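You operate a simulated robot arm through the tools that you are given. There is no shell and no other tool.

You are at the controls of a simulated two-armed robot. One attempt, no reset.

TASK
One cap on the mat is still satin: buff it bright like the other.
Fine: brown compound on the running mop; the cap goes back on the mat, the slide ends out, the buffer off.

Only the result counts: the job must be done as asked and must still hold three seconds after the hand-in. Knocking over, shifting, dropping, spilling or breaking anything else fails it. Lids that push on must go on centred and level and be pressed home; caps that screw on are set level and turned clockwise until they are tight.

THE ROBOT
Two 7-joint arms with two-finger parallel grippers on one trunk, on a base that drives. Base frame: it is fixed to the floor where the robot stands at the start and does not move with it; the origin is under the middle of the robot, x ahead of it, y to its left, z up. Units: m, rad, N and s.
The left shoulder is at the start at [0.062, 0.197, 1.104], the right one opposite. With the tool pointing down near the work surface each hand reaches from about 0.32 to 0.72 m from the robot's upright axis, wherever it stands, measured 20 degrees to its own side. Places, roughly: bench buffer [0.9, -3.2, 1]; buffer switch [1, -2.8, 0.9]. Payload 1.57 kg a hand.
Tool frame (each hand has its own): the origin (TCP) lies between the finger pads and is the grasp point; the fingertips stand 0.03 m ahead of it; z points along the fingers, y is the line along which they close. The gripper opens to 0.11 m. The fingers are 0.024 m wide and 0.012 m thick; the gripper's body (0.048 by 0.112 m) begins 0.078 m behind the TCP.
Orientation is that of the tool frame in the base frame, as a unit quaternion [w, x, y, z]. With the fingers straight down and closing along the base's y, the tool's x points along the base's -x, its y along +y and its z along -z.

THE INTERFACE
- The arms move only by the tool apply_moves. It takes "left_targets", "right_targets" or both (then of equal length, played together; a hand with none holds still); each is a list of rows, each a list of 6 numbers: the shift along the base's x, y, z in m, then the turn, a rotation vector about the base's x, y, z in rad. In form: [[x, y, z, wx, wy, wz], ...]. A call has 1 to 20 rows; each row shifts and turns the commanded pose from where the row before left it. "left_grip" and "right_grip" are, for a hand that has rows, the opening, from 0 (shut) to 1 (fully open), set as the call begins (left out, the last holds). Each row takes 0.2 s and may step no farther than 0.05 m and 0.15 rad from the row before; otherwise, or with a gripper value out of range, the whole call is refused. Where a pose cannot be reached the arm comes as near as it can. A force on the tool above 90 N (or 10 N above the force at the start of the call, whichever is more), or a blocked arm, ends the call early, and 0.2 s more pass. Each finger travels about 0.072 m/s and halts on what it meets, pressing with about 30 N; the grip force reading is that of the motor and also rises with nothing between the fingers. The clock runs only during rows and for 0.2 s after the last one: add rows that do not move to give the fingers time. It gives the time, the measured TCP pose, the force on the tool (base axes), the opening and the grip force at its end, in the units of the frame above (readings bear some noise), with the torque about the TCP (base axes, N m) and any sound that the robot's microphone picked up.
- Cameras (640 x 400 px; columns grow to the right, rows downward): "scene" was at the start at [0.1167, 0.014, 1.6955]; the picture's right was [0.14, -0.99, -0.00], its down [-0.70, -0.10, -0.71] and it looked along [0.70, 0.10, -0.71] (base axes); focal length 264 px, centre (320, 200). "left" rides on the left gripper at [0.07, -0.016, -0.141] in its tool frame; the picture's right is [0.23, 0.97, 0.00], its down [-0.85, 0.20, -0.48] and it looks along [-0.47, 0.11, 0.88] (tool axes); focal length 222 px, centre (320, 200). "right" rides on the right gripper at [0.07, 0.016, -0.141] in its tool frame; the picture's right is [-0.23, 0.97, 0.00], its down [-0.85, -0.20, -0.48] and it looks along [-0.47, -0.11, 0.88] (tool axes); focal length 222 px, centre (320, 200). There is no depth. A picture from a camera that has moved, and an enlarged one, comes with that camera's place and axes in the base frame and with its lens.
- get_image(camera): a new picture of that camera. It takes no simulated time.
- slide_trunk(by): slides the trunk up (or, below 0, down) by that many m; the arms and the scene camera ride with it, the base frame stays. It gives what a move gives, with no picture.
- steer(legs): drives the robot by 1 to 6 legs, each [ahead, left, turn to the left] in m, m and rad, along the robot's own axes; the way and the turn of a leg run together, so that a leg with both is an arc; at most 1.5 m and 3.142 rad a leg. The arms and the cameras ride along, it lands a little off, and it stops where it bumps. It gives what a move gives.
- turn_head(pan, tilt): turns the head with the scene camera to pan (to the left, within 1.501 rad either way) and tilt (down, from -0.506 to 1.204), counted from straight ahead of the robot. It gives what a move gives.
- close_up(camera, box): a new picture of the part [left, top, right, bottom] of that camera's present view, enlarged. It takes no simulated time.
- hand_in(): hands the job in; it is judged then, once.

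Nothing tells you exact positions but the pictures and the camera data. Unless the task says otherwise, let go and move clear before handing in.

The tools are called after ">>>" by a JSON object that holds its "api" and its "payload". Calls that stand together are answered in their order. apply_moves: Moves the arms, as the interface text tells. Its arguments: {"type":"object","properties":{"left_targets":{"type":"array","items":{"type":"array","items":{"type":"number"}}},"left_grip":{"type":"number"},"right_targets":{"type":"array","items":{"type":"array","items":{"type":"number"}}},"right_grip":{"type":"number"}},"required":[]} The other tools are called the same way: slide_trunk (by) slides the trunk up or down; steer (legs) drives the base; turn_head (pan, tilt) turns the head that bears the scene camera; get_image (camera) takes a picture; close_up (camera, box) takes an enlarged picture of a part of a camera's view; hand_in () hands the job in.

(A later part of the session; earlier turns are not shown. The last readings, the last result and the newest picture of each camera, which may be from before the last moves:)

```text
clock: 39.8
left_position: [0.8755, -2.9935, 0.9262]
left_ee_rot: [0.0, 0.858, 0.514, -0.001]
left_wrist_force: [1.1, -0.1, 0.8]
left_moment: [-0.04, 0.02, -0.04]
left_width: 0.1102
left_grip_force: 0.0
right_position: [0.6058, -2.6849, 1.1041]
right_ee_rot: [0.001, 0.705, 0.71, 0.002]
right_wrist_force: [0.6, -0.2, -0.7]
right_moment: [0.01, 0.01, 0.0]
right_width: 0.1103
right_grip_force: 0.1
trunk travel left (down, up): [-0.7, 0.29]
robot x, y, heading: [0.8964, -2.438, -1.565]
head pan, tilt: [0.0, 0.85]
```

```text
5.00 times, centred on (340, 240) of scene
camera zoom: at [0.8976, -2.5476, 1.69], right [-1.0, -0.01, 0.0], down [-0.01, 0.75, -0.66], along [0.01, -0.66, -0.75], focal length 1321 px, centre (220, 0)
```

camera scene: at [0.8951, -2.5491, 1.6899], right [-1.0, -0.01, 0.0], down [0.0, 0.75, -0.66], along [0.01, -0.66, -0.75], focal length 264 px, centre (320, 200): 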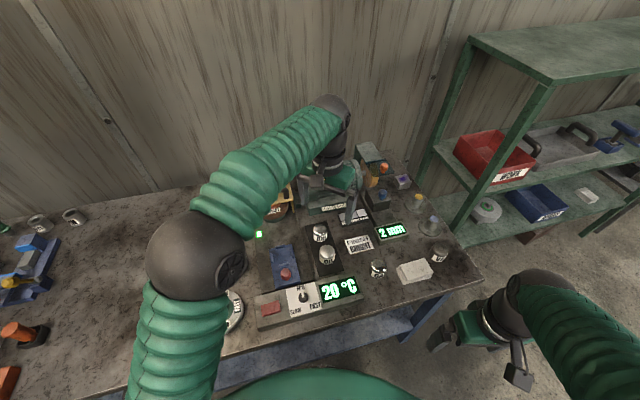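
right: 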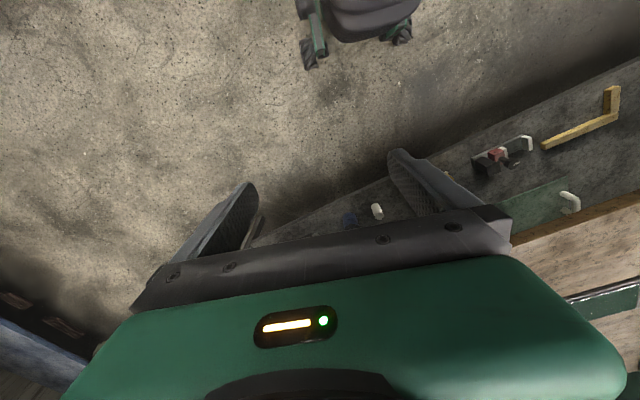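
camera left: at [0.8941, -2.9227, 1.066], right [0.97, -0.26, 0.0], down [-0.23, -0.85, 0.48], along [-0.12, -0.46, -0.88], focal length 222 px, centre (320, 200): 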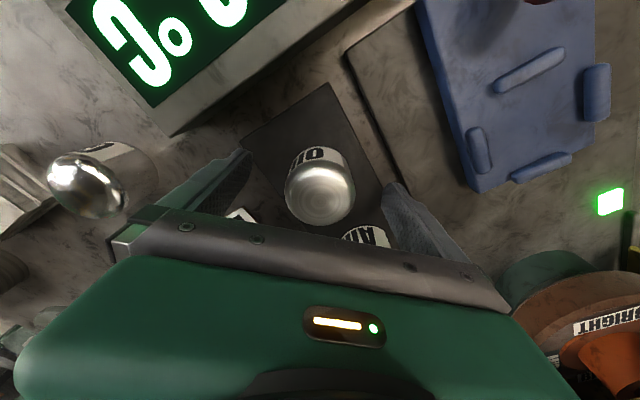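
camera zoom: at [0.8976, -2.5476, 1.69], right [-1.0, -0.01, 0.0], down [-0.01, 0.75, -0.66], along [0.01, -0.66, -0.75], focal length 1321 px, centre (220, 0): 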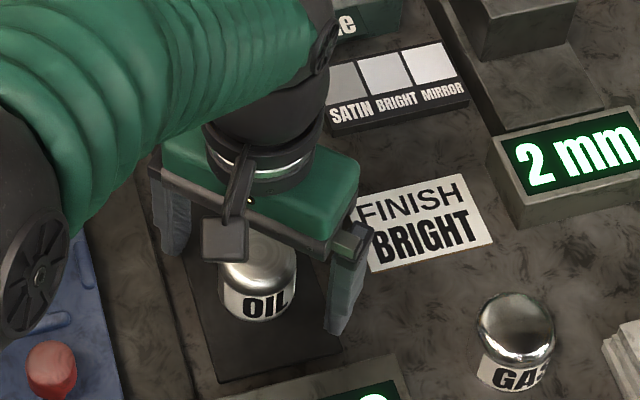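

>>> {"api": "apply_moves", "payload": {"left_targets": [[0, 0, 0, 0, 0, 0], [0, 0, 0, 0, 0, 0], [0, 0, 0, 0, 0, 0], [0, 0, 0, 0, 0, 0], [0, 0, 0, 0, 0, 0]], "left_grip": 0.3}}

>>> {"api": "get_image", "payload": {"camera": "left"}}

```text
clock: 41.0
left_position: [0.8753, -2.9927, 0.9249]
left_ee_rot: [0.001, 0.858, 0.514, -0.001]
left_wrist_force: [1.1, -0.6, -0.3]
left_moment: [-0.04, -0.17, -0.01]
left_width: 0.0509
left_grip_force: 30.0
right_position: [0.6066, -2.6838, 1.1034]
right_ee_rot: [0.0, 0.705, 0.71, 0.001]
right_wrist_force: [0.0, 0.2, 0.3]
right_moment: [-0.04, 0.02, -0.02]
right_width: 0.11
right_grip_force: 0.1
trunk travel left (down, up): [-0.7, 0.29]
robot x, y, heading: [0.892, -2.4422, -1.562]
head pan, tilt: [0.0, 0.85]
```

```text
taken
camera left: at [0.8942, -2.9229, 1.0662], right [0.97, -0.26, 0.0], down [-0.23, -0.85, 0.48], along [-0.12, -0.46, -0.88], focal length 222 px, centre (320, 200)
```

left: 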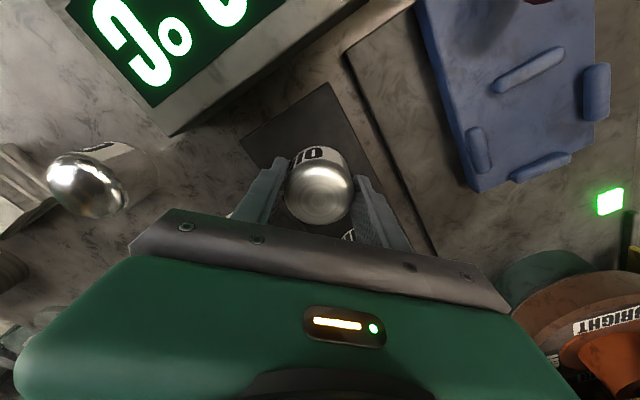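

Cap gripped (0.051 m across). I'll lift it and carry it over the nest at about (1.02, -2.984), then check alignment.

>>> {"api": "apply_moves", "payload": {"left_targets": [[0, 0, 0.04, 0, 0, 0], [0, 0, 0.04, 0, 0, 0], [0.036, 0.002, 0, 0, 0, 0], [0.036, 0.002, 0, 0, 0, 0], [0.036, 0.002, 0, 0, 0, 0], [0.037, 0.003, 0, 0, 0, 0], [0, 0, 0, 0, 0, 0]]}}

>>> {"api": "get_image", "payload": {"camera": "left"}}

>>> {"api": "get_image", "payload": {"camera": "right"}}

>>> {"api": "close_up", "payload": {"camera": "scene", "box": [230, 190, 350, 290]}}

```text
clock: 42.6
left_position: [1.0235, -2.9838, 1.0012]
left_ee_rot: [0.0, 0.858, 0.513, -0.002]
left_wrist_force: [-0.1, -0.3, -2.0]
left_moment: [0.0, -0.03, 0.0]
left_width: 0.0509
left_grip_force: 30.2
right_position: [0.6067, -2.6838, 1.1042]
right_ee_rot: [0.0, 0.705, 0.71, 0.002]
right_wrist_force: [0.3, -0.6, -0.4]
right_moment: [0.04, 0.0, 0.0]
right_width: 0.1101
right_grip_force: 0.0
trunk travel left (down, up): [-0.7, 0.29]
robot x, y, heading: [0.8955, -2.4402, -1.558]
head pan, tilt: [0.0, 0.85]
```

```text
taken
camera left: at [1.042, -2.9135, 1.1423], right [0.97, -0.26, 0.0], down [-0.23, -0.85, 0.48], along [-0.13, -0.46, -0.88], focal length 222 px, centre (320, 200)
```

left: 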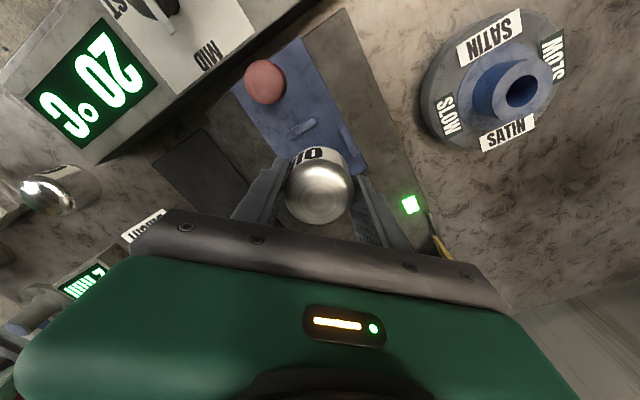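

```text
taken
camera right: at [0.6229, -2.6145, 1.2448], right [0.98, -0.22, 0.0], down [-0.19, -0.86, 0.48], along [-0.1, -0.46, -0.88], focal length 222 px, centre (320, 200)
```

right: 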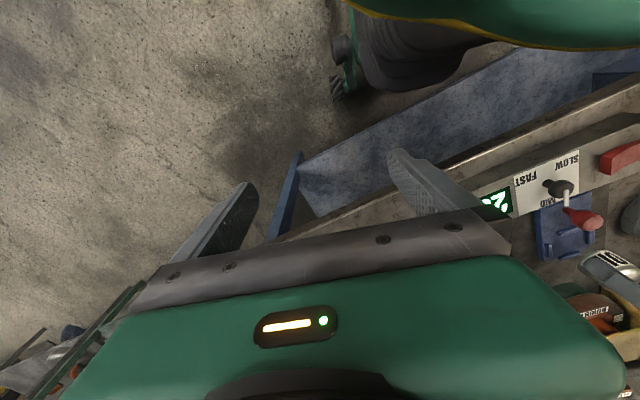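

```text
4.00 times, centred on (290, 240) of scene
camera zoom: at [0.8991, -2.5479, 1.69], right [-1.0, -0.01, 0.0], down [-0.01, 0.75, -0.66], along [0.01, -0.66, -0.75], focal length 1057 px, centre (440, 40)
```

zoom: 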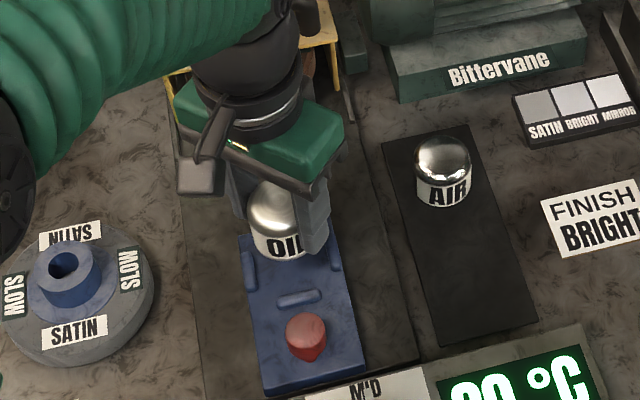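

>>> {"api": "close_up", "payload": {"camera": "left", "box": [220, 50, 420, 240]}}

>>> {"api": "close_up", "payload": {"camera": "scene", "box": [270, 225, 330, 285]}}

>>> {"api": "close_up", "payload": {"camera": "right", "box": [480, 130, 640, 260]}}

```text
2.11 times, centred on (320, 145) of left
camera zoom: at [1.042, -2.9135, 1.1423], right [0.97, -0.26, 0.0], down [-0.23, -0.85, 0.48], along [-0.13, -0.46, -0.88], focal length 468 px, centre (320, 316)
```

zoom: 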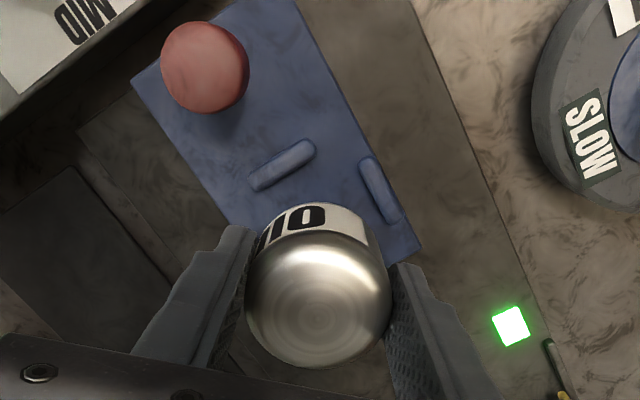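

```text
6.67 times, centred on (300, 255) of scene
camera zoom: at [0.8991, -2.5479, 1.69], right [-1.0, -0.01, 0.0], down [-0.01, 0.75, -0.66], along [0.01, -0.66, -0.75], focal length 1761 px, centre (453, -167)
```

zoom: 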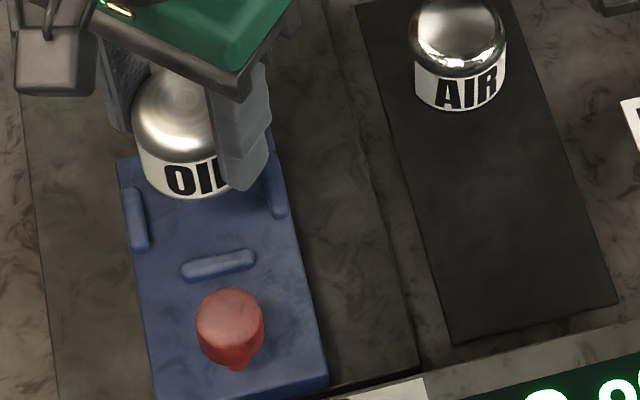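

```text
3.08 times, centred on (560, 195) of right
camera zoom: at [0.6229, -2.6145, 1.2448], right [0.98, -0.22, 0.0], down [-0.19, -0.86, 0.48], along [-0.1, -0.46, -0.88], focal length 684 px, centre (-418, 215)
```

zoom: 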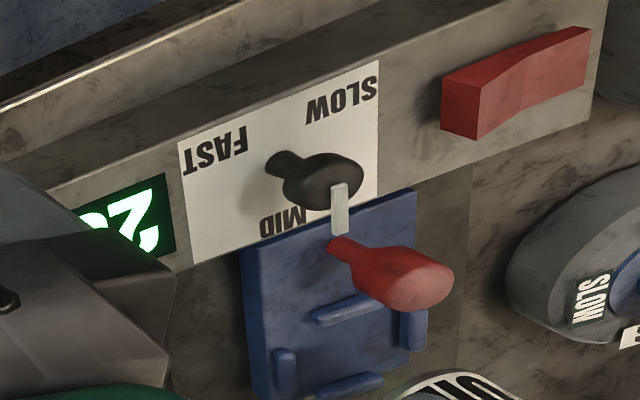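

Nest centre comes out at about (1.022, -2.986). I'll shift slightly and lower in small steps, watching the force.

>>> {"api": "apply_moves", "payload": {"left_targets": [[-0.0015, -0.0022, -0.02, 0, 0, 0], [0, 0, -0.02, 0, 0, 0], [0, 0, 0, 0, 0, 0]]}}

>>> {"api": "close_up", "payload": {"camera": "left", "box": [220, 50, 420, 240]}}

>>> {"api": "close_up", "payload": {"camera": "scene", "box": [270, 225, 330, 285]}}

>>> {"api": "get_image", "payload": {"camera": "right"}}

```text
clock: 43.4
left_position: [1.022, -2.9849, 0.962]
left_ee_rot: [0.0, 0.858, 0.514, -0.001]
left_wrist_force: [-0.6, -0.3, -3.0]
left_moment: [-0.02, -0.01, -0.03]
left_width: 0.0508
left_grip_force: 30.0
right_position: [0.6066, -2.6828, 1.1054]
right_ee_rot: [0.0, 0.705, 0.709, 0.001]
right_wrist_force: [-0.4, 0.5, 0.5]
right_moment: [-0.01, 0.02, -0.04]
right_width: 0.1099
right_grip_force: 0.2
trunk travel left (down, up): [-0.7, 0.29]
robot x, y, heading: [0.8952, -2.4381, -1.558]
head pan, tilt: [0.0, 0.85]
```

```text
2.11 times, centred on (320, 145) of left
camera zoom: at [1.0403, -2.915, 1.1031], right [0.97, -0.26, 0.0], down [-0.23, -0.85, 0.48], along [-0.12, -0.46, -0.88], focal length 468 px, centre (320, 316)
```

zoom: 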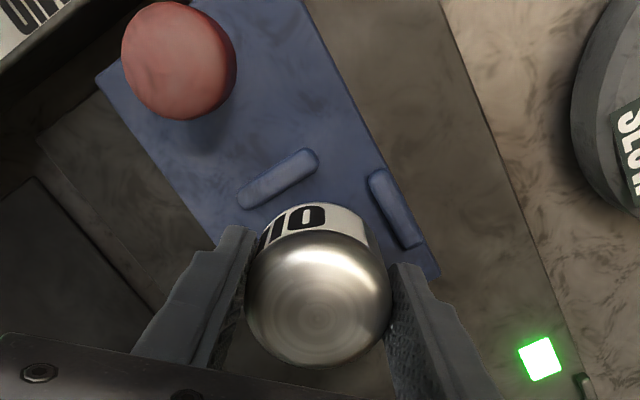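

```text
6.67 times, centred on (300, 255) of scene
camera zoom: at [0.8988, -2.5472, 1.69], right [-1.0, -0.01, 0.0], down [-0.01, 0.75, -0.66], along [0.01, -0.66, -0.75], focal length 1761 px, centre (453, -167)
```

zoom: 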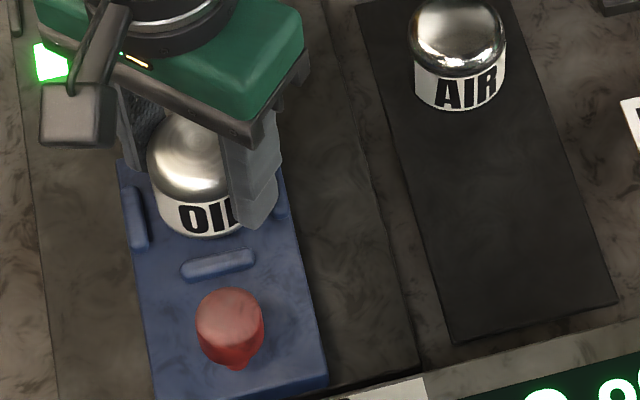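

```text
taken
camera right: at [0.6227, -2.6137, 1.2449], right [0.98, -0.22, 0.0], down [-0.19, -0.86, 0.48], along [-0.1, -0.47, -0.88], focal length 222 px, centre (320, 200)
```

right: 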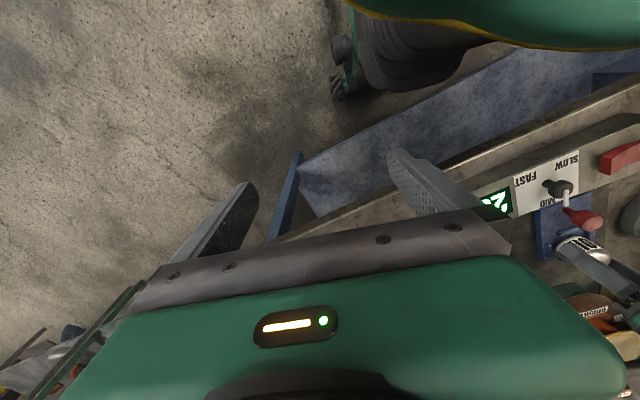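

>>> {"api": "apply_moves", "payload": {"left_targets": [[0, -0.002, -0.01, 0, 0, 0], [0, 0, -0.006, 0, 0, 0], [0, 0, 0, 0, 0, 0]]}}

>>> {"api": "close_up", "payload": {"camera": "left", "box": [220, 50, 420, 240]}}

>>> {"api": "close_up", "payload": {"camera": "scene", "box": [270, 225, 330, 285]}}

```text
clock: 44.2
left_position: [1.0208, -2.9873, 0.9497]
left_ee_rot: [0.004, 0.858, 0.514, -0.003]
left_wrist_force: [4.8, -2.8, 36.0]
left_moment: [0.42, 0.52, 0.03]
left_width: 0.0512
left_grip_force: 30.4
right_position: [0.6078, -2.681, 1.1062]
right_ee_rot: [0.0, 0.705, 0.709, -0.001]
right_wrist_force: [0.0, -0.5, -0.8]
right_moment: [0.01, -0.01, -0.02]
right_width: 0.1098
right_grip_force: 0.0
trunk travel left (down, up): [-0.7, 0.29]
robot x, y, heading: [0.896, -2.4383, -1.563]
head pan, tilt: [0.0, 0.85]
```

```text
2.11 times, centred on (320, 145) of left
camera zoom: at [1.0398, -2.9158, 1.0906], right [0.97, -0.26, 0.0], down [-0.23, -0.84, 0.49], along [-0.12, -0.47, -0.87], focal length 468 px, centre (320, 316)
```

zoom: 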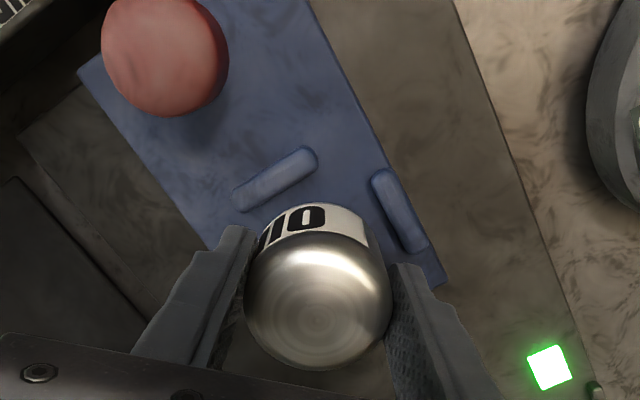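

```text
6.67 times, centred on (300, 255) of scene
camera zoom: at [0.8992, -2.5408, 1.6912], right [-1.0, -0.01, 0.0], down [-0.01, 0.75, -0.66], along [0.01, -0.66, -0.75], focal length 1761 px, centre (453, -167)
```

zoom: 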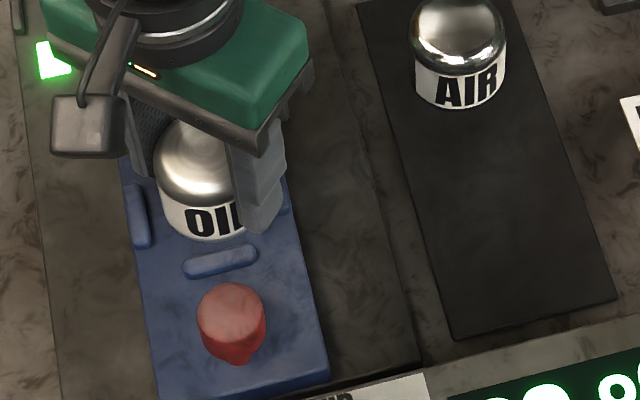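

>>> {"api": "close_up", "payload": {"camera": "scene", "box": [280, 235, 320, 265]}}

>>> {"api": "close_up", "payload": {"camera": "left", "box": [260, 90, 370, 170]}}

>>> {"api": "close_up", "payload": {"camera": "right", "box": [530, 190, 640, 280]}}

```text
13.33 times, centred on (300, 250) of scene
camera zoom: at [0.8992, -2.5408, 1.6912], right [-1.0, -0.01, 0.0], down [-0.01, 0.75, -0.66], along [0.01, -0.66, -0.75], focal length 3522 px, centre (587, -467)
```

zoom: 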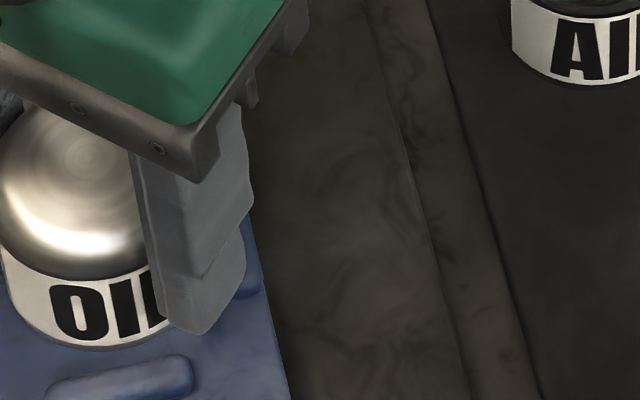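

```text
5.00 times, centred on (315, 130) of left
camera zoom: at [1.0398, -2.9158, 1.0906], right [0.97, -0.26, 0.0], down [-0.23, -0.84, 0.49], along [-0.12, -0.47, -0.87], focal length 1111 px, centre (345, 550)
```

zoom: 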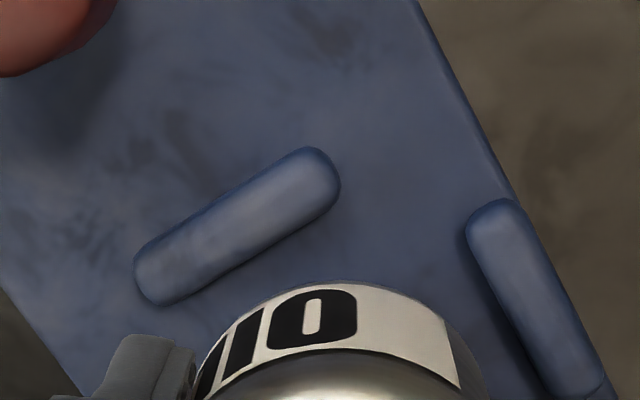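

```text
4.44 times, centred on (585, 235) of right
camera zoom: at [0.6231, -2.6103, 1.2462], right [0.98, -0.22, 0.0], down [-0.19, -0.86, 0.48], along [-0.1, -0.47, -0.88], focal length 987 px, centre (-858, 44)
```

zoom: 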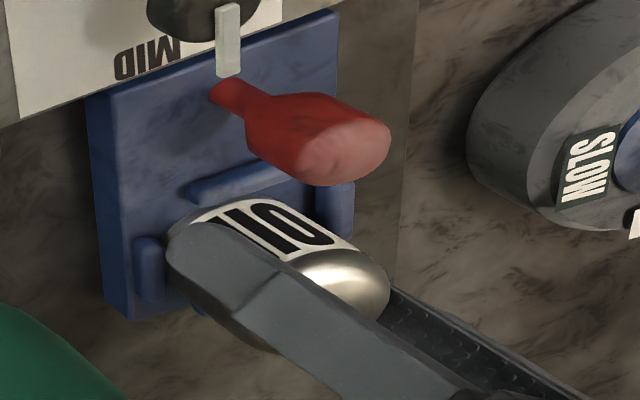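

The cap is touching down flat in the nest, with clear gaps to the stops. I'll ease the pressure off and open the fingers partly, then check.

>>> {"api": "apply_moves", "payload": {"left_targets": [[0, 0, 0.003, 0, 0, 0], [0, 0, 0, 0, 0, 0]]}}

>>> {"api": "apply_moves", "payload": {"left_targets": [[0, 0, 0, 0, 0, 0], [0, 0, 0, 0, 0, 0], [0, 0, 0, 0, 0, 0]], "left_grip": 0.65}}

>>> {"api": "get_image", "payload": {"camera": "left"}}

>>> {"api": "close_up", "payload": {"camera": "scene", "box": [270, 225, 330, 285]}}

```text
clock: 44.8
left_position: [1.0222, -2.9873, 0.9491]
left_ee_rot: [0.002, 0.857, 0.515, -0.002]
left_wrist_force: [3.2, -6.6, 25.5]
left_moment: [-0.3, 0.09, 0.23]
left_width: 0.0512
left_grip_force: 30.3
right_position: [0.6074, -2.682, 1.1045]
right_ee_rot: [0.0, 0.704, 0.71, 0.001]
right_wrist_force: [-0.6, -0.6, -0.7]
right_moment: [-0.02, 0.0, 0.0]
right_width: 0.1101
right_grip_force: 0.2
trunk travel left (down, up): [-0.7, 0.29]
robot x, y, heading: [0.8926, -2.4411, -1.56]
head pan, tilt: [0.0, 0.85]
```

```text
clock: 45.6
left_position: [1.0209, -2.9868, 0.9508]
left_ee_rot: [0.001, 0.858, 0.514, -0.001]
left_wrist_force: [4.5, -7.1, 25.2]
left_moment: [-0.16, 0.18, 0.14]
left_width: 0.0542
left_grip_force: 0.1
right_position: [0.6066, -2.6817, 1.1049]
right_ee_rot: [0.0, 0.705, 0.709, 0.0]
right_wrist_force: [-0.6, 0.3, -0.1]
right_moment: [-0.03, 0.03, 0.01]
right_width: 0.1101
right_grip_force: 0.0
trunk travel left (down, up): [-0.7, 0.29]
robot x, y, heading: [0.8937, -2.4377, -1.561]
head pan, tilt: [0.0, 0.85]
```

```text
taken
camera left: at [1.0398, -2.9166, 1.0911], right [0.97, -0.26, 0.0], down [-0.23, -0.85, 0.48], along [-0.13, -0.47, -0.88], focal length 222 px, centre (320, 200)
```

left: 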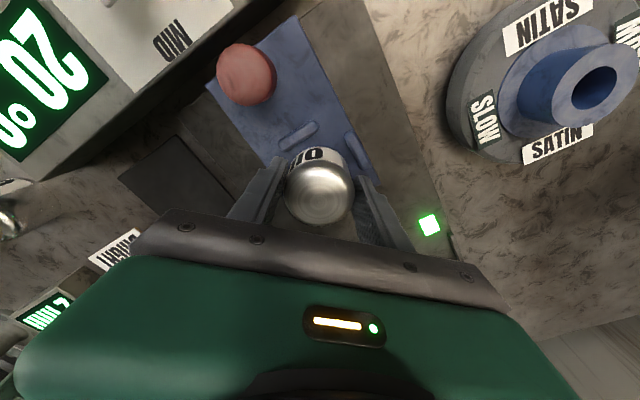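

```text
6.67 times, centred on (300, 255) of scene
camera zoom: at [0.8987, -2.5437, 1.6905], right [-1.0, -0.01, 0.0], down [-0.01, 0.75, -0.66], along [0.01, -0.66, -0.75], focal length 1761 px, centre (453, -167)
```

zoom: 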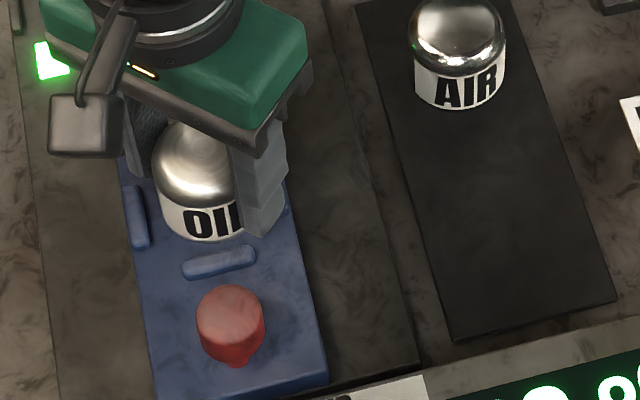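

The fingertips are resting against the nest stops, which blocks opening. I'll raise a little so the tips clear the stops, and the fingers can then open fully.

>>> {"api": "apply_moves", "payload": {"left_targets": [[0, 0, 0.006, 0, 0, 0], [0, 0, 0.004, 0, 0, 0], [0, 0, 0, 0, 0, 0], [0, 0, 0, 0, 0, 0]], "left_grip": 0.65}}

>>> {"api": "get_image", "payload": {"camera": "left"}}

>>> {"api": "close_up", "payload": {"camera": "scene", "box": [270, 225, 330, 285]}}

```text
clock: 46.6
left_position: [1.0199, -2.9898, 0.9581]
left_ee_rot: [-0.001, 0.858, 0.514, -0.001]
left_wrist_force: [0.0, -0.8, -0.5]
left_moment: [0.01, -0.01, -0.01]
left_width: 0.0716
left_grip_force: 0.1
right_position: [0.6062, -2.6838, 1.1041]
right_ee_rot: [0.0, 0.704, 0.71, 0.001]
right_wrist_force: [0.3, 0.1, 0.5]
right_moment: [0.01, 0.0, 0.02]
right_width: 0.11
right_grip_force: 0.2
trunk travel left (down, up): [-0.7, 0.29]
robot x, y, heading: [0.897, -2.4426, -1.56]
head pan, tilt: [0.0, 0.85]
```

```text
taken
camera left: at [1.0384, -2.9188, 1.0999], right [0.97, -0.26, 0.0], down [-0.23, -0.85, 0.48], along [-0.12, -0.46, -0.88], focal length 222 px, centre (320, 200)
```

left: 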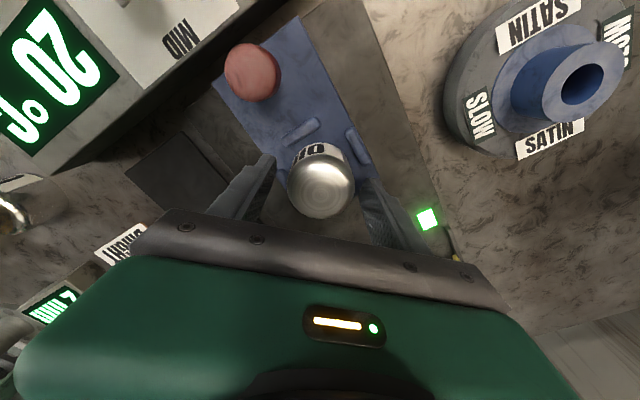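

```text
6.67 times, centred on (300, 255) of scene
camera zoom: at [0.8983, -2.5481, 1.6899], right [-1.0, -0.01, 0.0], down [-0.01, 0.75, -0.66], along [0.01, -0.66, -0.75], focal length 1761 px, centre (453, -167)
```

zoom: 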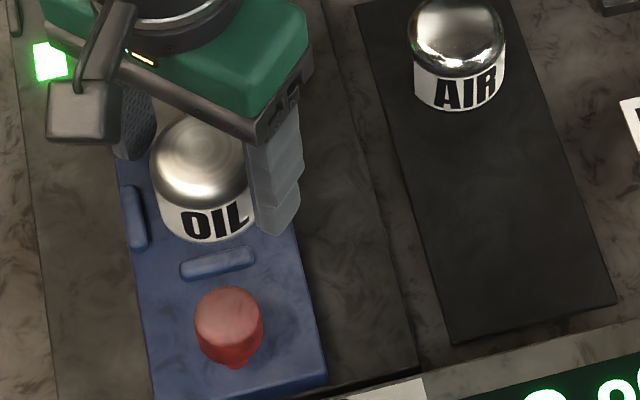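

The cap has stayed in the nest. I'll lift clear and inspect.

>>> {"api": "apply_moves", "payload": {"left_targets": [[0, 0, 0.02, 0, 0, 0], [0, 0, 0.04, 0, 0, 0], [0, 0, 0.04, 0, 0, 0], [0.04, 0.02, 0.02, 0, 0, 0], [0.04, 0.02, 0.0, 0, 0, 0]], "left_grip": 0.75}}

>>> {"api": "get_image", "payload": {"camera": "left"}}

>>> {"api": "close_up", "payload": {"camera": "left", "box": [220, 60, 380, 180]}}

>>> {"api": "close_up", "payload": {"camera": "scene", "box": [230, 160, 350, 280]}}

```text
clock: 47.8
left_position: [1.1046, -2.9476, 1.0787]
left_ee_rot: [0.0, 0.858, 0.514, -0.004]
left_wrist_force: [-0.2, -0.1, 0.6]
left_moment: [-0.03, -0.01, 0.05]
left_width: 0.0825
left_grip_force: 0.1
right_position: [0.6094, -2.6835, 1.1038]
right_ee_rot: [-0.001, 0.705, 0.71, 0.0]
right_wrist_force: [0.2, 0.7, 0.0]
right_moment: [0.01, 0.01, 0.01]
right_width: 0.11
right_grip_force: 0.1
trunk travel left (down, up): [-0.7, 0.29]
robot x, y, heading: [0.8986, -2.4383, -1.563]
head pan, tilt: [0.0, 0.85]
```

```text
taken
camera left: at [1.1248, -2.8773, 1.2197], right [0.97, -0.26, 0.0], down [-0.23, -0.85, 0.48], along [-0.13, -0.46, -0.88], focal length 222 px, centre (320, 200)
```

left: 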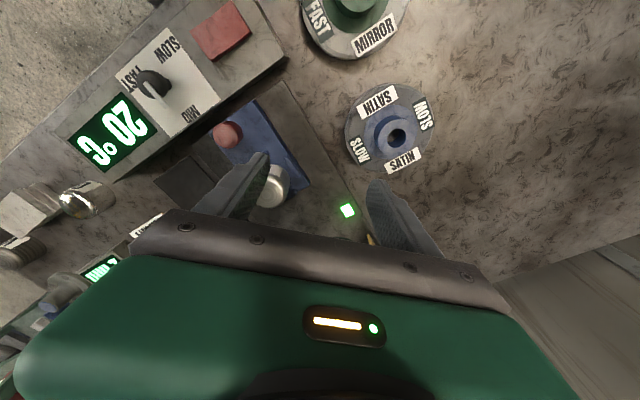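

```text
3.33 times, centred on (300, 120) of left
camera zoom: at [1.1248, -2.8773, 1.2197], right [0.97, -0.26, 0.0], down [-0.23, -0.85, 0.48], along [-0.13, -0.46, -0.88], focal length 740 px, centre (387, 467)
```

zoom: 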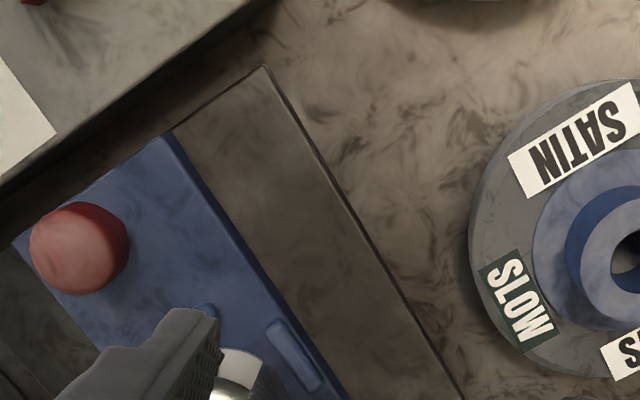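

```text
3.33 times, centred on (290, 220) of scene
camera zoom: at [0.9028, -2.5455, 1.6901], right [-1.0, -0.01, 0.0], down [-0.01, 0.75, -0.66], along [0.0, -0.66, -0.75], focal length 880 px, centre (420, 133)
```

zoom: 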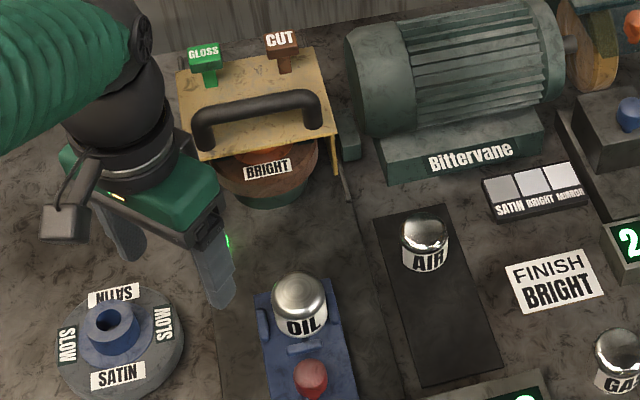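

>>> {"api": "close_up", "payload": {"camera": "scene", "box": [230, 160, 310, 220]}}

>>> {"api": "close_up", "payload": {"camera": "right", "box": [480, 120, 640, 380]}}

```text
6.67 times, centred on (270, 190) of scene
camera zoom: at [0.9028, -2.5455, 1.6901], right [-1.0, -0.01, 0.0], down [-0.01, 0.75, -0.66], along [0.0, -0.66, -0.75], focal length 1761 px, centre (653, 267)
```

zoom: 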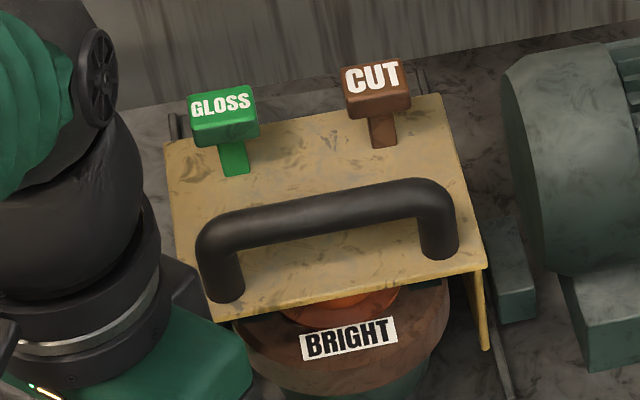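

```text
1.54 times, centred on (560, 250) of right
camera zoom: at [0.6257, -2.6131, 1.2456], right [0.98, -0.22, 0.0], down [-0.19, -0.86, 0.48], along [-0.11, -0.47, -0.88], focal length 342 px, centre (-49, 123)
```

zoom: 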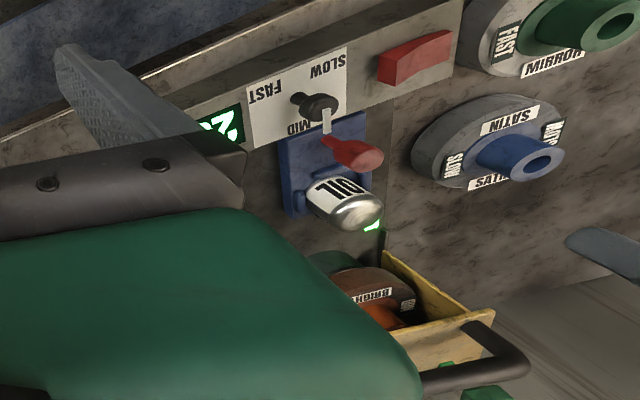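

>>> {"api": "close_up", "payload": {"camera": "left", "box": [110, 0, 290, 120]}}

>>> {"api": "close_up", "payload": {"camera": "scene", "box": [250, 275, 330, 335]}}

>>> {"api": "close_up", "payload": {"camera": "right", "box": [560, 120, 640, 180]}}

```text
3.33 times, centred on (200, 60) of left
camera zoom: at [1.1248, -2.8773, 1.2197], right [0.97, -0.26, 0.0], down [-0.23, -0.85, 0.48], along [-0.13, -0.46, -0.88], focal length 740 px, centre (720, 667)
```

zoom: 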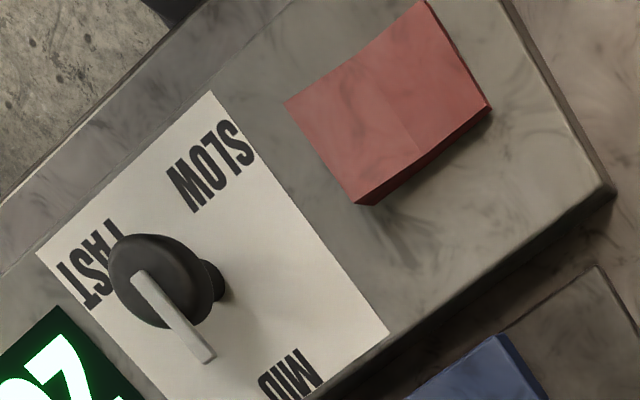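

```text
6.67 times, centred on (290, 305) of scene
camera zoom: at [0.9028, -2.5455, 1.6901], right [-1.0, -0.01, 0.0], down [-0.01, 0.75, -0.66], along [0.0, -0.66, -0.75], focal length 1761 px, centre (520, -500)
```

zoom: 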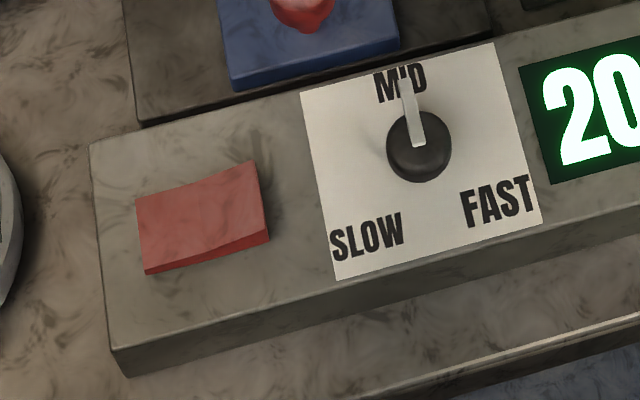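

```text
6.67 times, centred on (600, 150) of right
camera zoom: at [0.6257, -2.6131, 1.2456], right [0.98, -0.22, 0.0], down [-0.19, -0.86, 0.48], along [-0.11, -0.47, -0.88], focal length 1481 px, centre (-1547, 533)
```

zoom: 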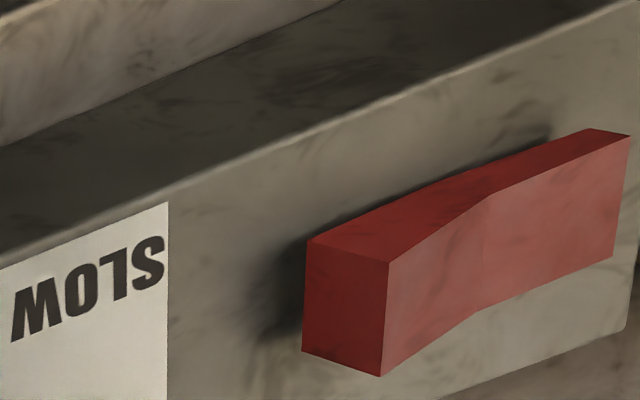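

The rocker's end nearest SLOW is raised (off), so pressing that end should start it. I'll bring the closed left fingers over it first.

>>> {"api": "apply_moves", "payload": {"left_targets": [[-0.021, 0.033, 0, 0, 0, 0], [-0.021, 0.033, 0, 0, 0, 0], [-0.021, 0.033, -0.01, 0, 0, 0], [-0.02, 0.033, -0.015, 0, 0, 0], [0, 0, -0.02, 0, 0, 0], [0, 0, -0.02, 0, 0, 0], [0, 0, 0, 0, 0, 0]], "left_grip": 0.0}}

>>> {"api": "get_image", "payload": {"camera": "left"}}

>>> {"api": "close_up", "payload": {"camera": "scene", "box": [250, 265, 330, 325]}}

>>> {"api": "close_up", "payload": {"camera": "right", "box": [480, 100, 640, 220]}}

```text
clock: 49.4
left_position: [1.0169, -2.8144, 1.0149]
left_ee_rot: [0.0, 0.858, 0.514, 0.0]
left_wrist_force: [-0.9, 0.6, 0.0]
left_moment: [-0.04, 0.02, 0.0]
left_width: 0.0001
left_grip_force: 21.1
right_position: [0.6065, -2.6845, 1.1031]
right_ee_rot: [0.0, 0.704, 0.71, 0.001]
right_wrist_force: [1.0, 0.2, 0.0]
right_moment: [-0.04, 0.01, 0.01]
right_width: 0.11
right_grip_force: 0.0
trunk travel left (down, up): [-0.7, 0.29]
robot x, y, heading: [0.895, -2.4378, -1.564]
head pan, tilt: [0.0, 0.85]
```

```text
taken
camera left: at [1.0354, -2.7443, 1.1561], right [0.97, -0.26, 0.0], down [-0.23, -0.85, 0.48], along [-0.13, -0.46, -0.88], focal length 222 px, centre (320, 200)
```

left: 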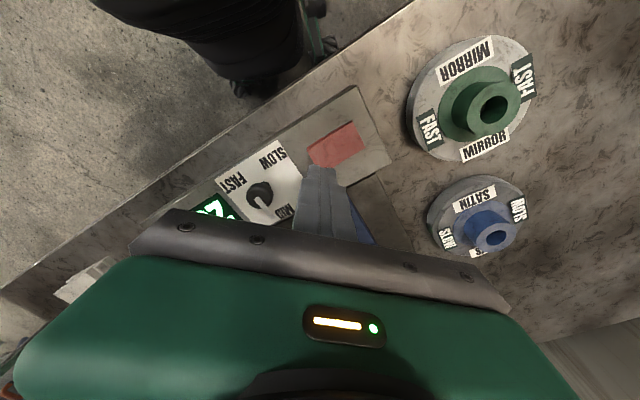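

```text
6.67 times, centred on (290, 295) of scene
camera zoom: at [0.899, -2.5456, 1.6902], right [-1.0, -0.01, 0.0], down [-0.01, 0.75, -0.66], along [0.01, -0.66, -0.75], focal length 1761 px, centre (520, -433)
```

zoom: 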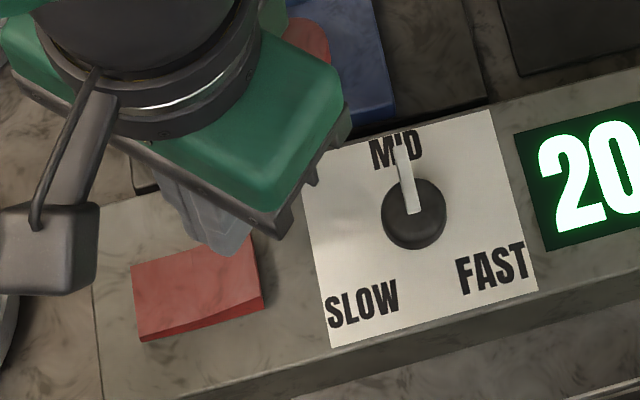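

```text
3.33 times, centred on (560, 160) of right
camera zoom: at [0.6228, -2.6132, 1.245], right [0.98, -0.22, 0.0], down [-0.19, -0.86, 0.48], along [-0.1, -0.47, -0.88], focal length 740 px, centre (-480, 333)
```

zoom: 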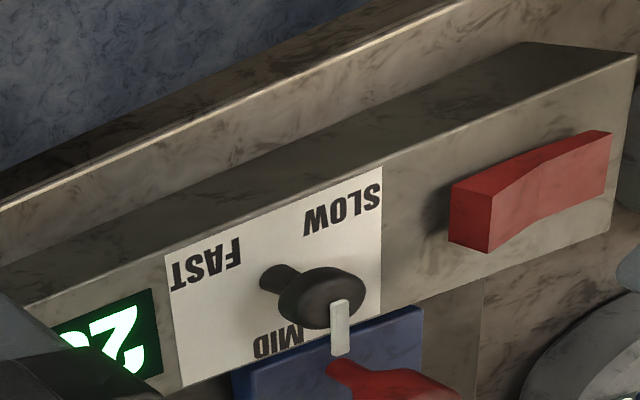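

>>> {"api": "apply_moves", "payload": {"left_targets": [[0.004, 0.001, -0.02, 0, 0, 0], [0, 0, -0.02, 0, 0, 0], [0, 0, -0.006, 0, 0, 0]], "left_grip": 0.0}}

>>> {"api": "apply_moves", "payload": {"left_targets": [[0, 0, -0.004, 0, 0, 0], [0, 0, 0, 0, 0, 0]]}}

>>> {"api": "close_up", "payload": {"camera": "right", "box": [480, 100, 640, 220]}}

```text
clock: 50.2
left_position: [1.0201, -2.8127, 0.9694]
left_ee_rot: [0.001, 0.858, 0.514, -0.001]
left_wrist_force: [-0.2, -0.6, 1.3]
left_moment: [0.0, 0.03, 0.03]
left_width: 0.0002
left_grip_force: 21.3
right_position: [0.607, -2.6838, 1.1034]
right_ee_rot: [0.0, 0.705, 0.71, 0.002]
right_wrist_force: [0.4, 1.0, -0.1]
right_moment: [0.02, -0.01, 0.02]
right_width: 0.1098
right_grip_force: 0.1
trunk travel left (down, up): [-0.7, 0.29]
robot x, y, heading: [0.8954, -2.4397, -1.559]
head pan, tilt: [0.0, 0.85]
```

```text
clock: 50.8
left_position: [1.0201, -2.8144, 0.9664]
left_ee_rot: [0.001, 0.858, 0.514, -0.001]
left_wrist_force: [0.8, -0.3, -0.4]
left_moment: [0.02, -0.02, -0.03]
left_width: 0.0
left_grip_force: 21.4
right_position: [0.6074, -2.6848, 1.1034]
right_ee_rot: [0.0, 0.704, 0.71, 0.001]
right_wrist_force: [-1.0, 0.3, 0.2]
right_moment: [0.03, -0.03, 0.01]
right_width: 0.11
right_grip_force: 0.1
trunk travel left (down, up): [-0.7, 0.29]
robot x, y, heading: [0.897, -2.4384, -1.557]
head pan, tilt: [0.0, 0.85]
```

```text
3.33 times, centred on (560, 160) of right
camera zoom: at [0.6226, -2.614, 1.2448], right [0.98, -0.22, 0.0], down [-0.19, -0.86, 0.48], along [-0.1, -0.47, -0.88], focal length 740 px, centre (-480, 333)
```

zoom: 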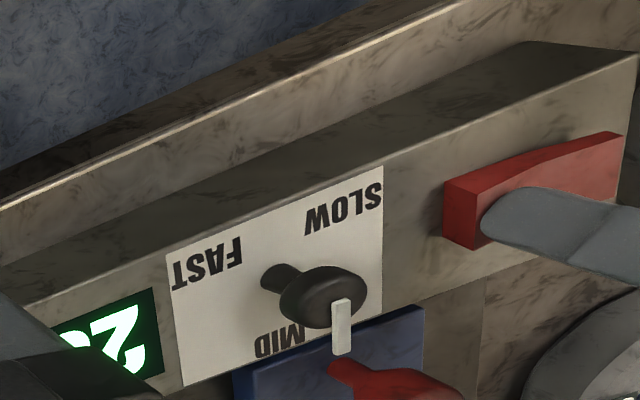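

>>> {"api": "apply_moves", "payload": {"left_targets": [[0, 0, -0.004, 0, 0, 0], [0, 0, -0.003, 0, 0, 0], [0, 0, 0, 0, 0, 0]]}}

>>> {"api": "close_up", "payload": {"camera": "right", "box": [480, 100, 640, 220]}}

```text
clock: 51.6
left_position: [1.018, -2.8146, 0.9652]
left_ee_rot: [0.007, 0.858, 0.514, -0.004]
left_wrist_force: [2.7, -12.0, 74.8]
left_moment: [-0.02, -1.17, -0.22]
left_width: 0.0001
left_grip_force: 20.9
right_position: [0.6044, -2.6803, 1.1057]
right_ee_rot: [0.002, 0.705, 0.71, 0.001]
right_wrist_force: [-0.3, 0.2, 0.1]
right_moment: [0.0, 0.0, 0.02]
right_width: 0.1098
right_grip_force: 0.1
trunk travel left (down, up): [-0.7, 0.29]
robot x, y, heading: [0.8951, -2.4368, -1.557]
head pan, tilt: [0.0, 0.85]
```

```text
3.33 times, centred on (560, 160) of right
camera zoom: at [0.6201, -2.6092, 1.2462], right [0.98, -0.22, 0.0], down [-0.2, -0.86, 0.48], along [-0.1, -0.47, -0.88], focal length 740 px, centre (-480, 333)
```

zoom: 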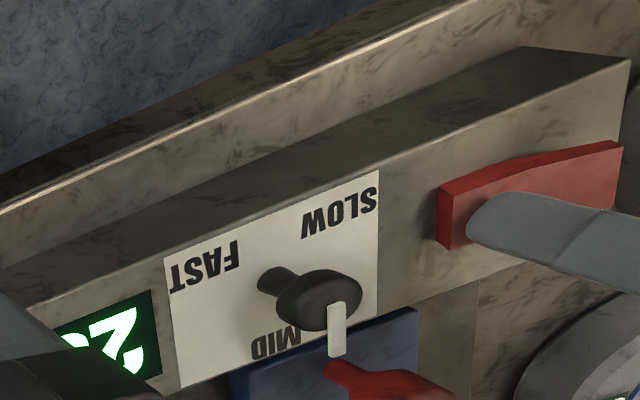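

>>> {"api": "close_up", "payload": {"camera": "right", "box": [560, 120, 640, 180]}}

>>> {"api": "close_up", "payload": {"camera": "scene", "box": [230, 265, 310, 325]}}

>>> {"api": "close_up", "payload": {"camera": "scene", "box": [230, 150, 390, 260]}}

```text
6.67 times, centred on (600, 150) of right
camera zoom: at [0.6201, -2.6092, 1.2462], right [0.98, -0.22, 0.0], down [-0.2, -0.86, 0.48], along [-0.1, -0.47, -0.88], focal length 1481 px, centre (-1547, 533)
```

zoom: 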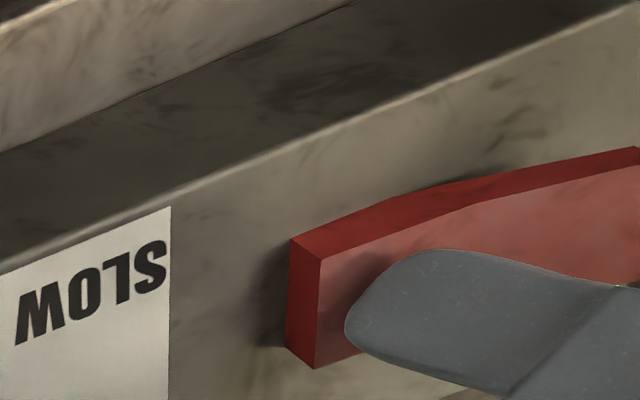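

```text
6.67 times, centred on (270, 295) of scene
camera zoom: at [0.8951, -2.5394, 1.6918], right [-1.0, -0.01, 0.0], down [0.0, 0.75, -0.66], along [0.01, -0.66, -0.75], focal length 1761 px, centre (653, -433)
```

zoom: 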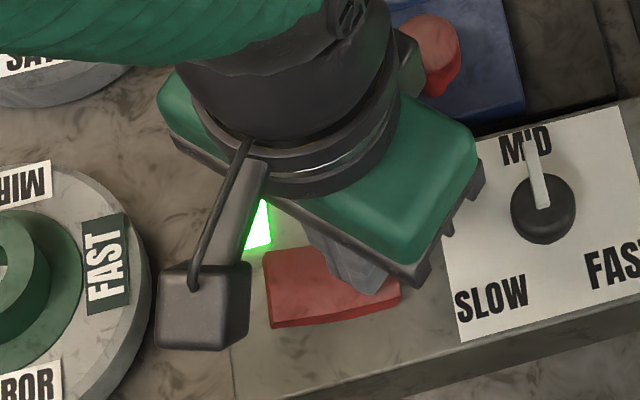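

```text
3.64 times, centred on (310, 205) of scene
camera zoom: at [0.8951, -2.5394, 1.6918], right [-1.0, -0.01, 0.0], down [0.0, 0.75, -0.66], along [0.01, -0.66, -0.75], focal length 961 px, centre (356, 182)
```

zoom: 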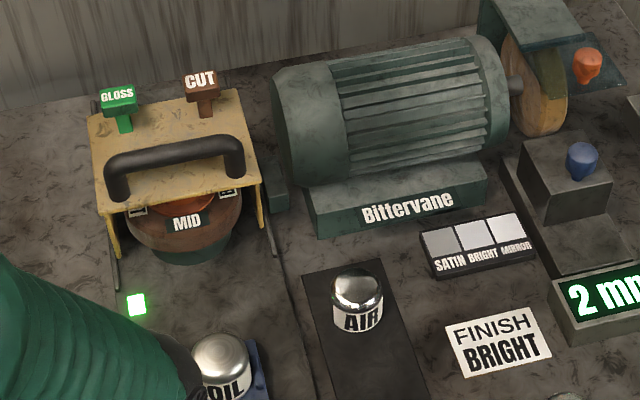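

The buffer is running: the mop label now reads MID as it turns, and a green lamp has lit. I'll lift off the switch and confirm, and check how much room there is between my base and the bench.

>>> {"api": "apply_moves", "payload": {"left_targets": [[0, 0, 0.02, 0, 0, 0], [0, 0, 0.04, 0, 0, 0], [0, 0, 0.04, 0, 0, 0], [0, 0, 0.04, 0, 0, 0]]}}

>>> {"api": "get_image", "payload": {"camera": "left"}}

>>> {"api": "get_image", "payload": {"camera": "right"}}

>>> {"api": "close_up", "payload": {"camera": "scene", "box": [230, 150, 390, 260]}}

```text
clock: 52.6
left_position: [1.021, -2.8143, 1.098]
left_ee_rot: [0.0, 0.857, 0.515, 0.0]
left_wrist_force: [-0.3, 0.1, -0.2]
left_moment: [-0.01, 0.0, 0.0]
left_width: 0.0
left_grip_force: 20.9
right_position: [0.606, -2.6846, 1.1035]
right_ee_rot: [0.0, 0.705, 0.71, 0.001]
right_wrist_force: [-0.1, -0.1, 0.2]
right_moment: [-0.01, 0.0, 0.05]
right_width: 0.1102
right_grip_force: 0.0
trunk travel left (down, up): [-0.7, 0.29]
robot x, y, heading: [0.8976, -2.4406, -1.561]
head pan, tilt: [0.0, 0.85]
```

```text
taken
camera left: at [1.0396, -2.7445, 1.239], right [0.97, -0.26, 0.0], down [-0.23, -0.85, 0.48], along [-0.12, -0.46, -0.88], focal length 222 px, centre (320, 200)
```

left: 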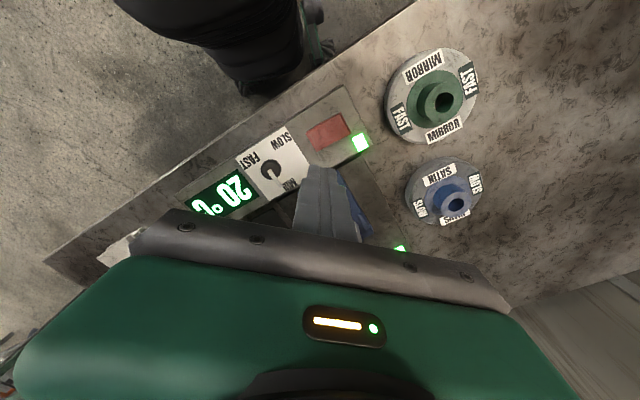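

```text
taken
camera right: at [0.6217, -2.6141, 1.2445], right [0.98, -0.22, 0.0], down [-0.19, -0.86, 0.48], along [-0.1, -0.47, -0.88], focal length 222 px, centre (320, 200)
```

right: 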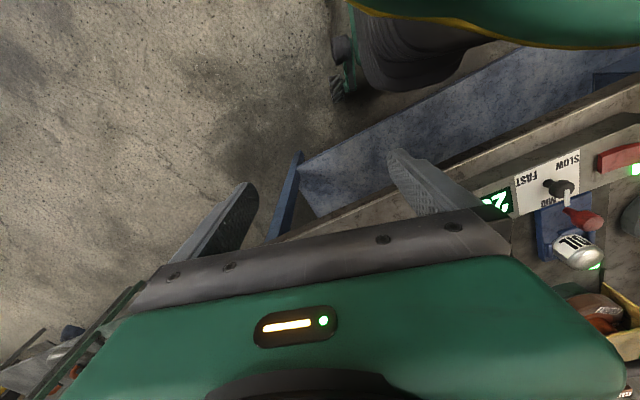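

```text
3.64 times, centred on (310, 205) of scene
camera zoom: at [0.8975, -2.5462, 1.69], right [-1.0, -0.01, 0.0], down [-0.01, 0.75, -0.66], along [0.01, -0.66, -0.75], focal length 961 px, centre (356, 182)
```

zoom: 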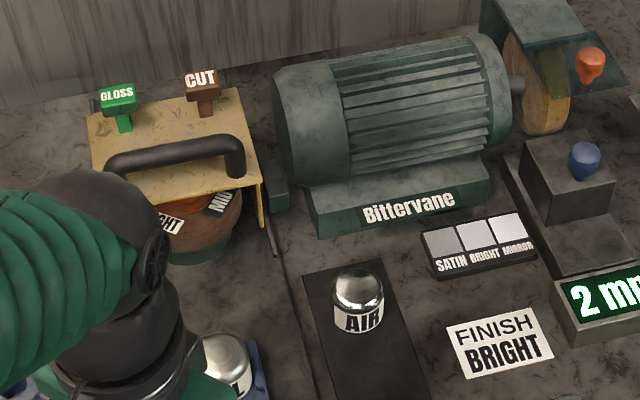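

The mop is spinning and the switch stays on. My base front is about 0.14 m short of the bench, so I'll creep 0.08 m ahead for reach to the CUT bar.

>>> {"api": "steer", "payload": {"legs": [[0.08, 0, 0]]}}

>>> {"api": "turn_head", "payload": {"pan": 0.1, "tilt": 0.75}}

>>> {"api": "get_image", "payload": {"camera": "scene"}}

>>> {"api": "close_up", "payload": {"camera": "scene", "box": [230, 150, 330, 225]}}

```text
clock: 53.7
left_position: [1.0244, -2.8895, 1.1004]
left_ee_rot: [0.003, 0.857, 0.515, -0.002]
left_wrist_force: [0.1, 0.3, 0.6]
left_moment: [-0.05, 0.01, 0.0]
left_width: 0.0
left_grip_force: 20.7
right_position: [0.6078, -2.7596, 1.1045]
right_ee_rot: [0.002, 0.704, 0.71, 0.0]
right_wrist_force: [0.2, 0.6, 1.2]
right_moment: [-0.05, 0.03, -0.02]
right_width: 0.1101
right_grip_force: 0.0
trunk travel left (down, up): [-0.7, 0.29]
robot x, y, heading: [0.8978, -2.5191, -1.559]
head pan, tilt: [0.0, 0.85]
```

```text
clock: 54.3
left_position: [1.0239, -2.8946, 1.0973]
left_ee_rot: [0.001, 0.857, 0.516, -0.002]
left_wrist_force: [0.6, 0.1, -0.6]
left_moment: [-0.04, 0.04, 0.01]
left_width: 0.0002
left_grip_force: 21.3
right_position: [0.6082, -2.7643, 1.1043]
right_ee_rot: [0.0, 0.704, 0.71, 0.001]
right_wrist_force: [-0.1, -0.7, 0.1]
right_moment: [0.01, -0.01, 0.01]
right_width: 0.1099
right_grip_force: 0.0
trunk travel left (down, up): [-0.7, 0.29]
robot x, y, heading: [0.8974, -2.5189, -1.561]
head pan, tilt: [0.099, 0.75]
```

```text
taken
camera scene: at [0.9083, -2.6287, 1.6982], right [-0.99, -0.11, 0.0], down [-0.07, 0.68, -0.73], along [0.08, -0.73, -0.68], focal length 264 px, centre (320, 200)
```

scene: 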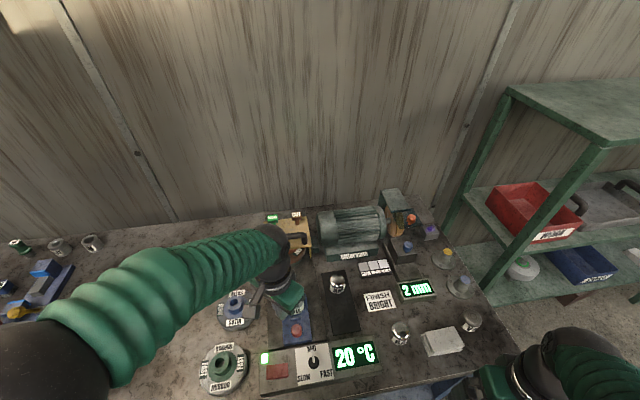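

```text
5.33 times, centred on (280, 188) of scene
camera zoom: at [0.9083, -2.6287, 1.6982], right [-0.99, -0.11, 0.0], down [-0.07, 0.68, -0.73], along [0.08, -0.73, -0.68], focal length 1409 px, centre (533, 267)
```

zoom: 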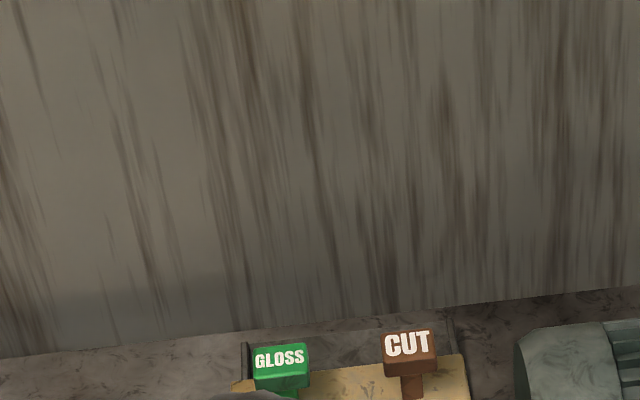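

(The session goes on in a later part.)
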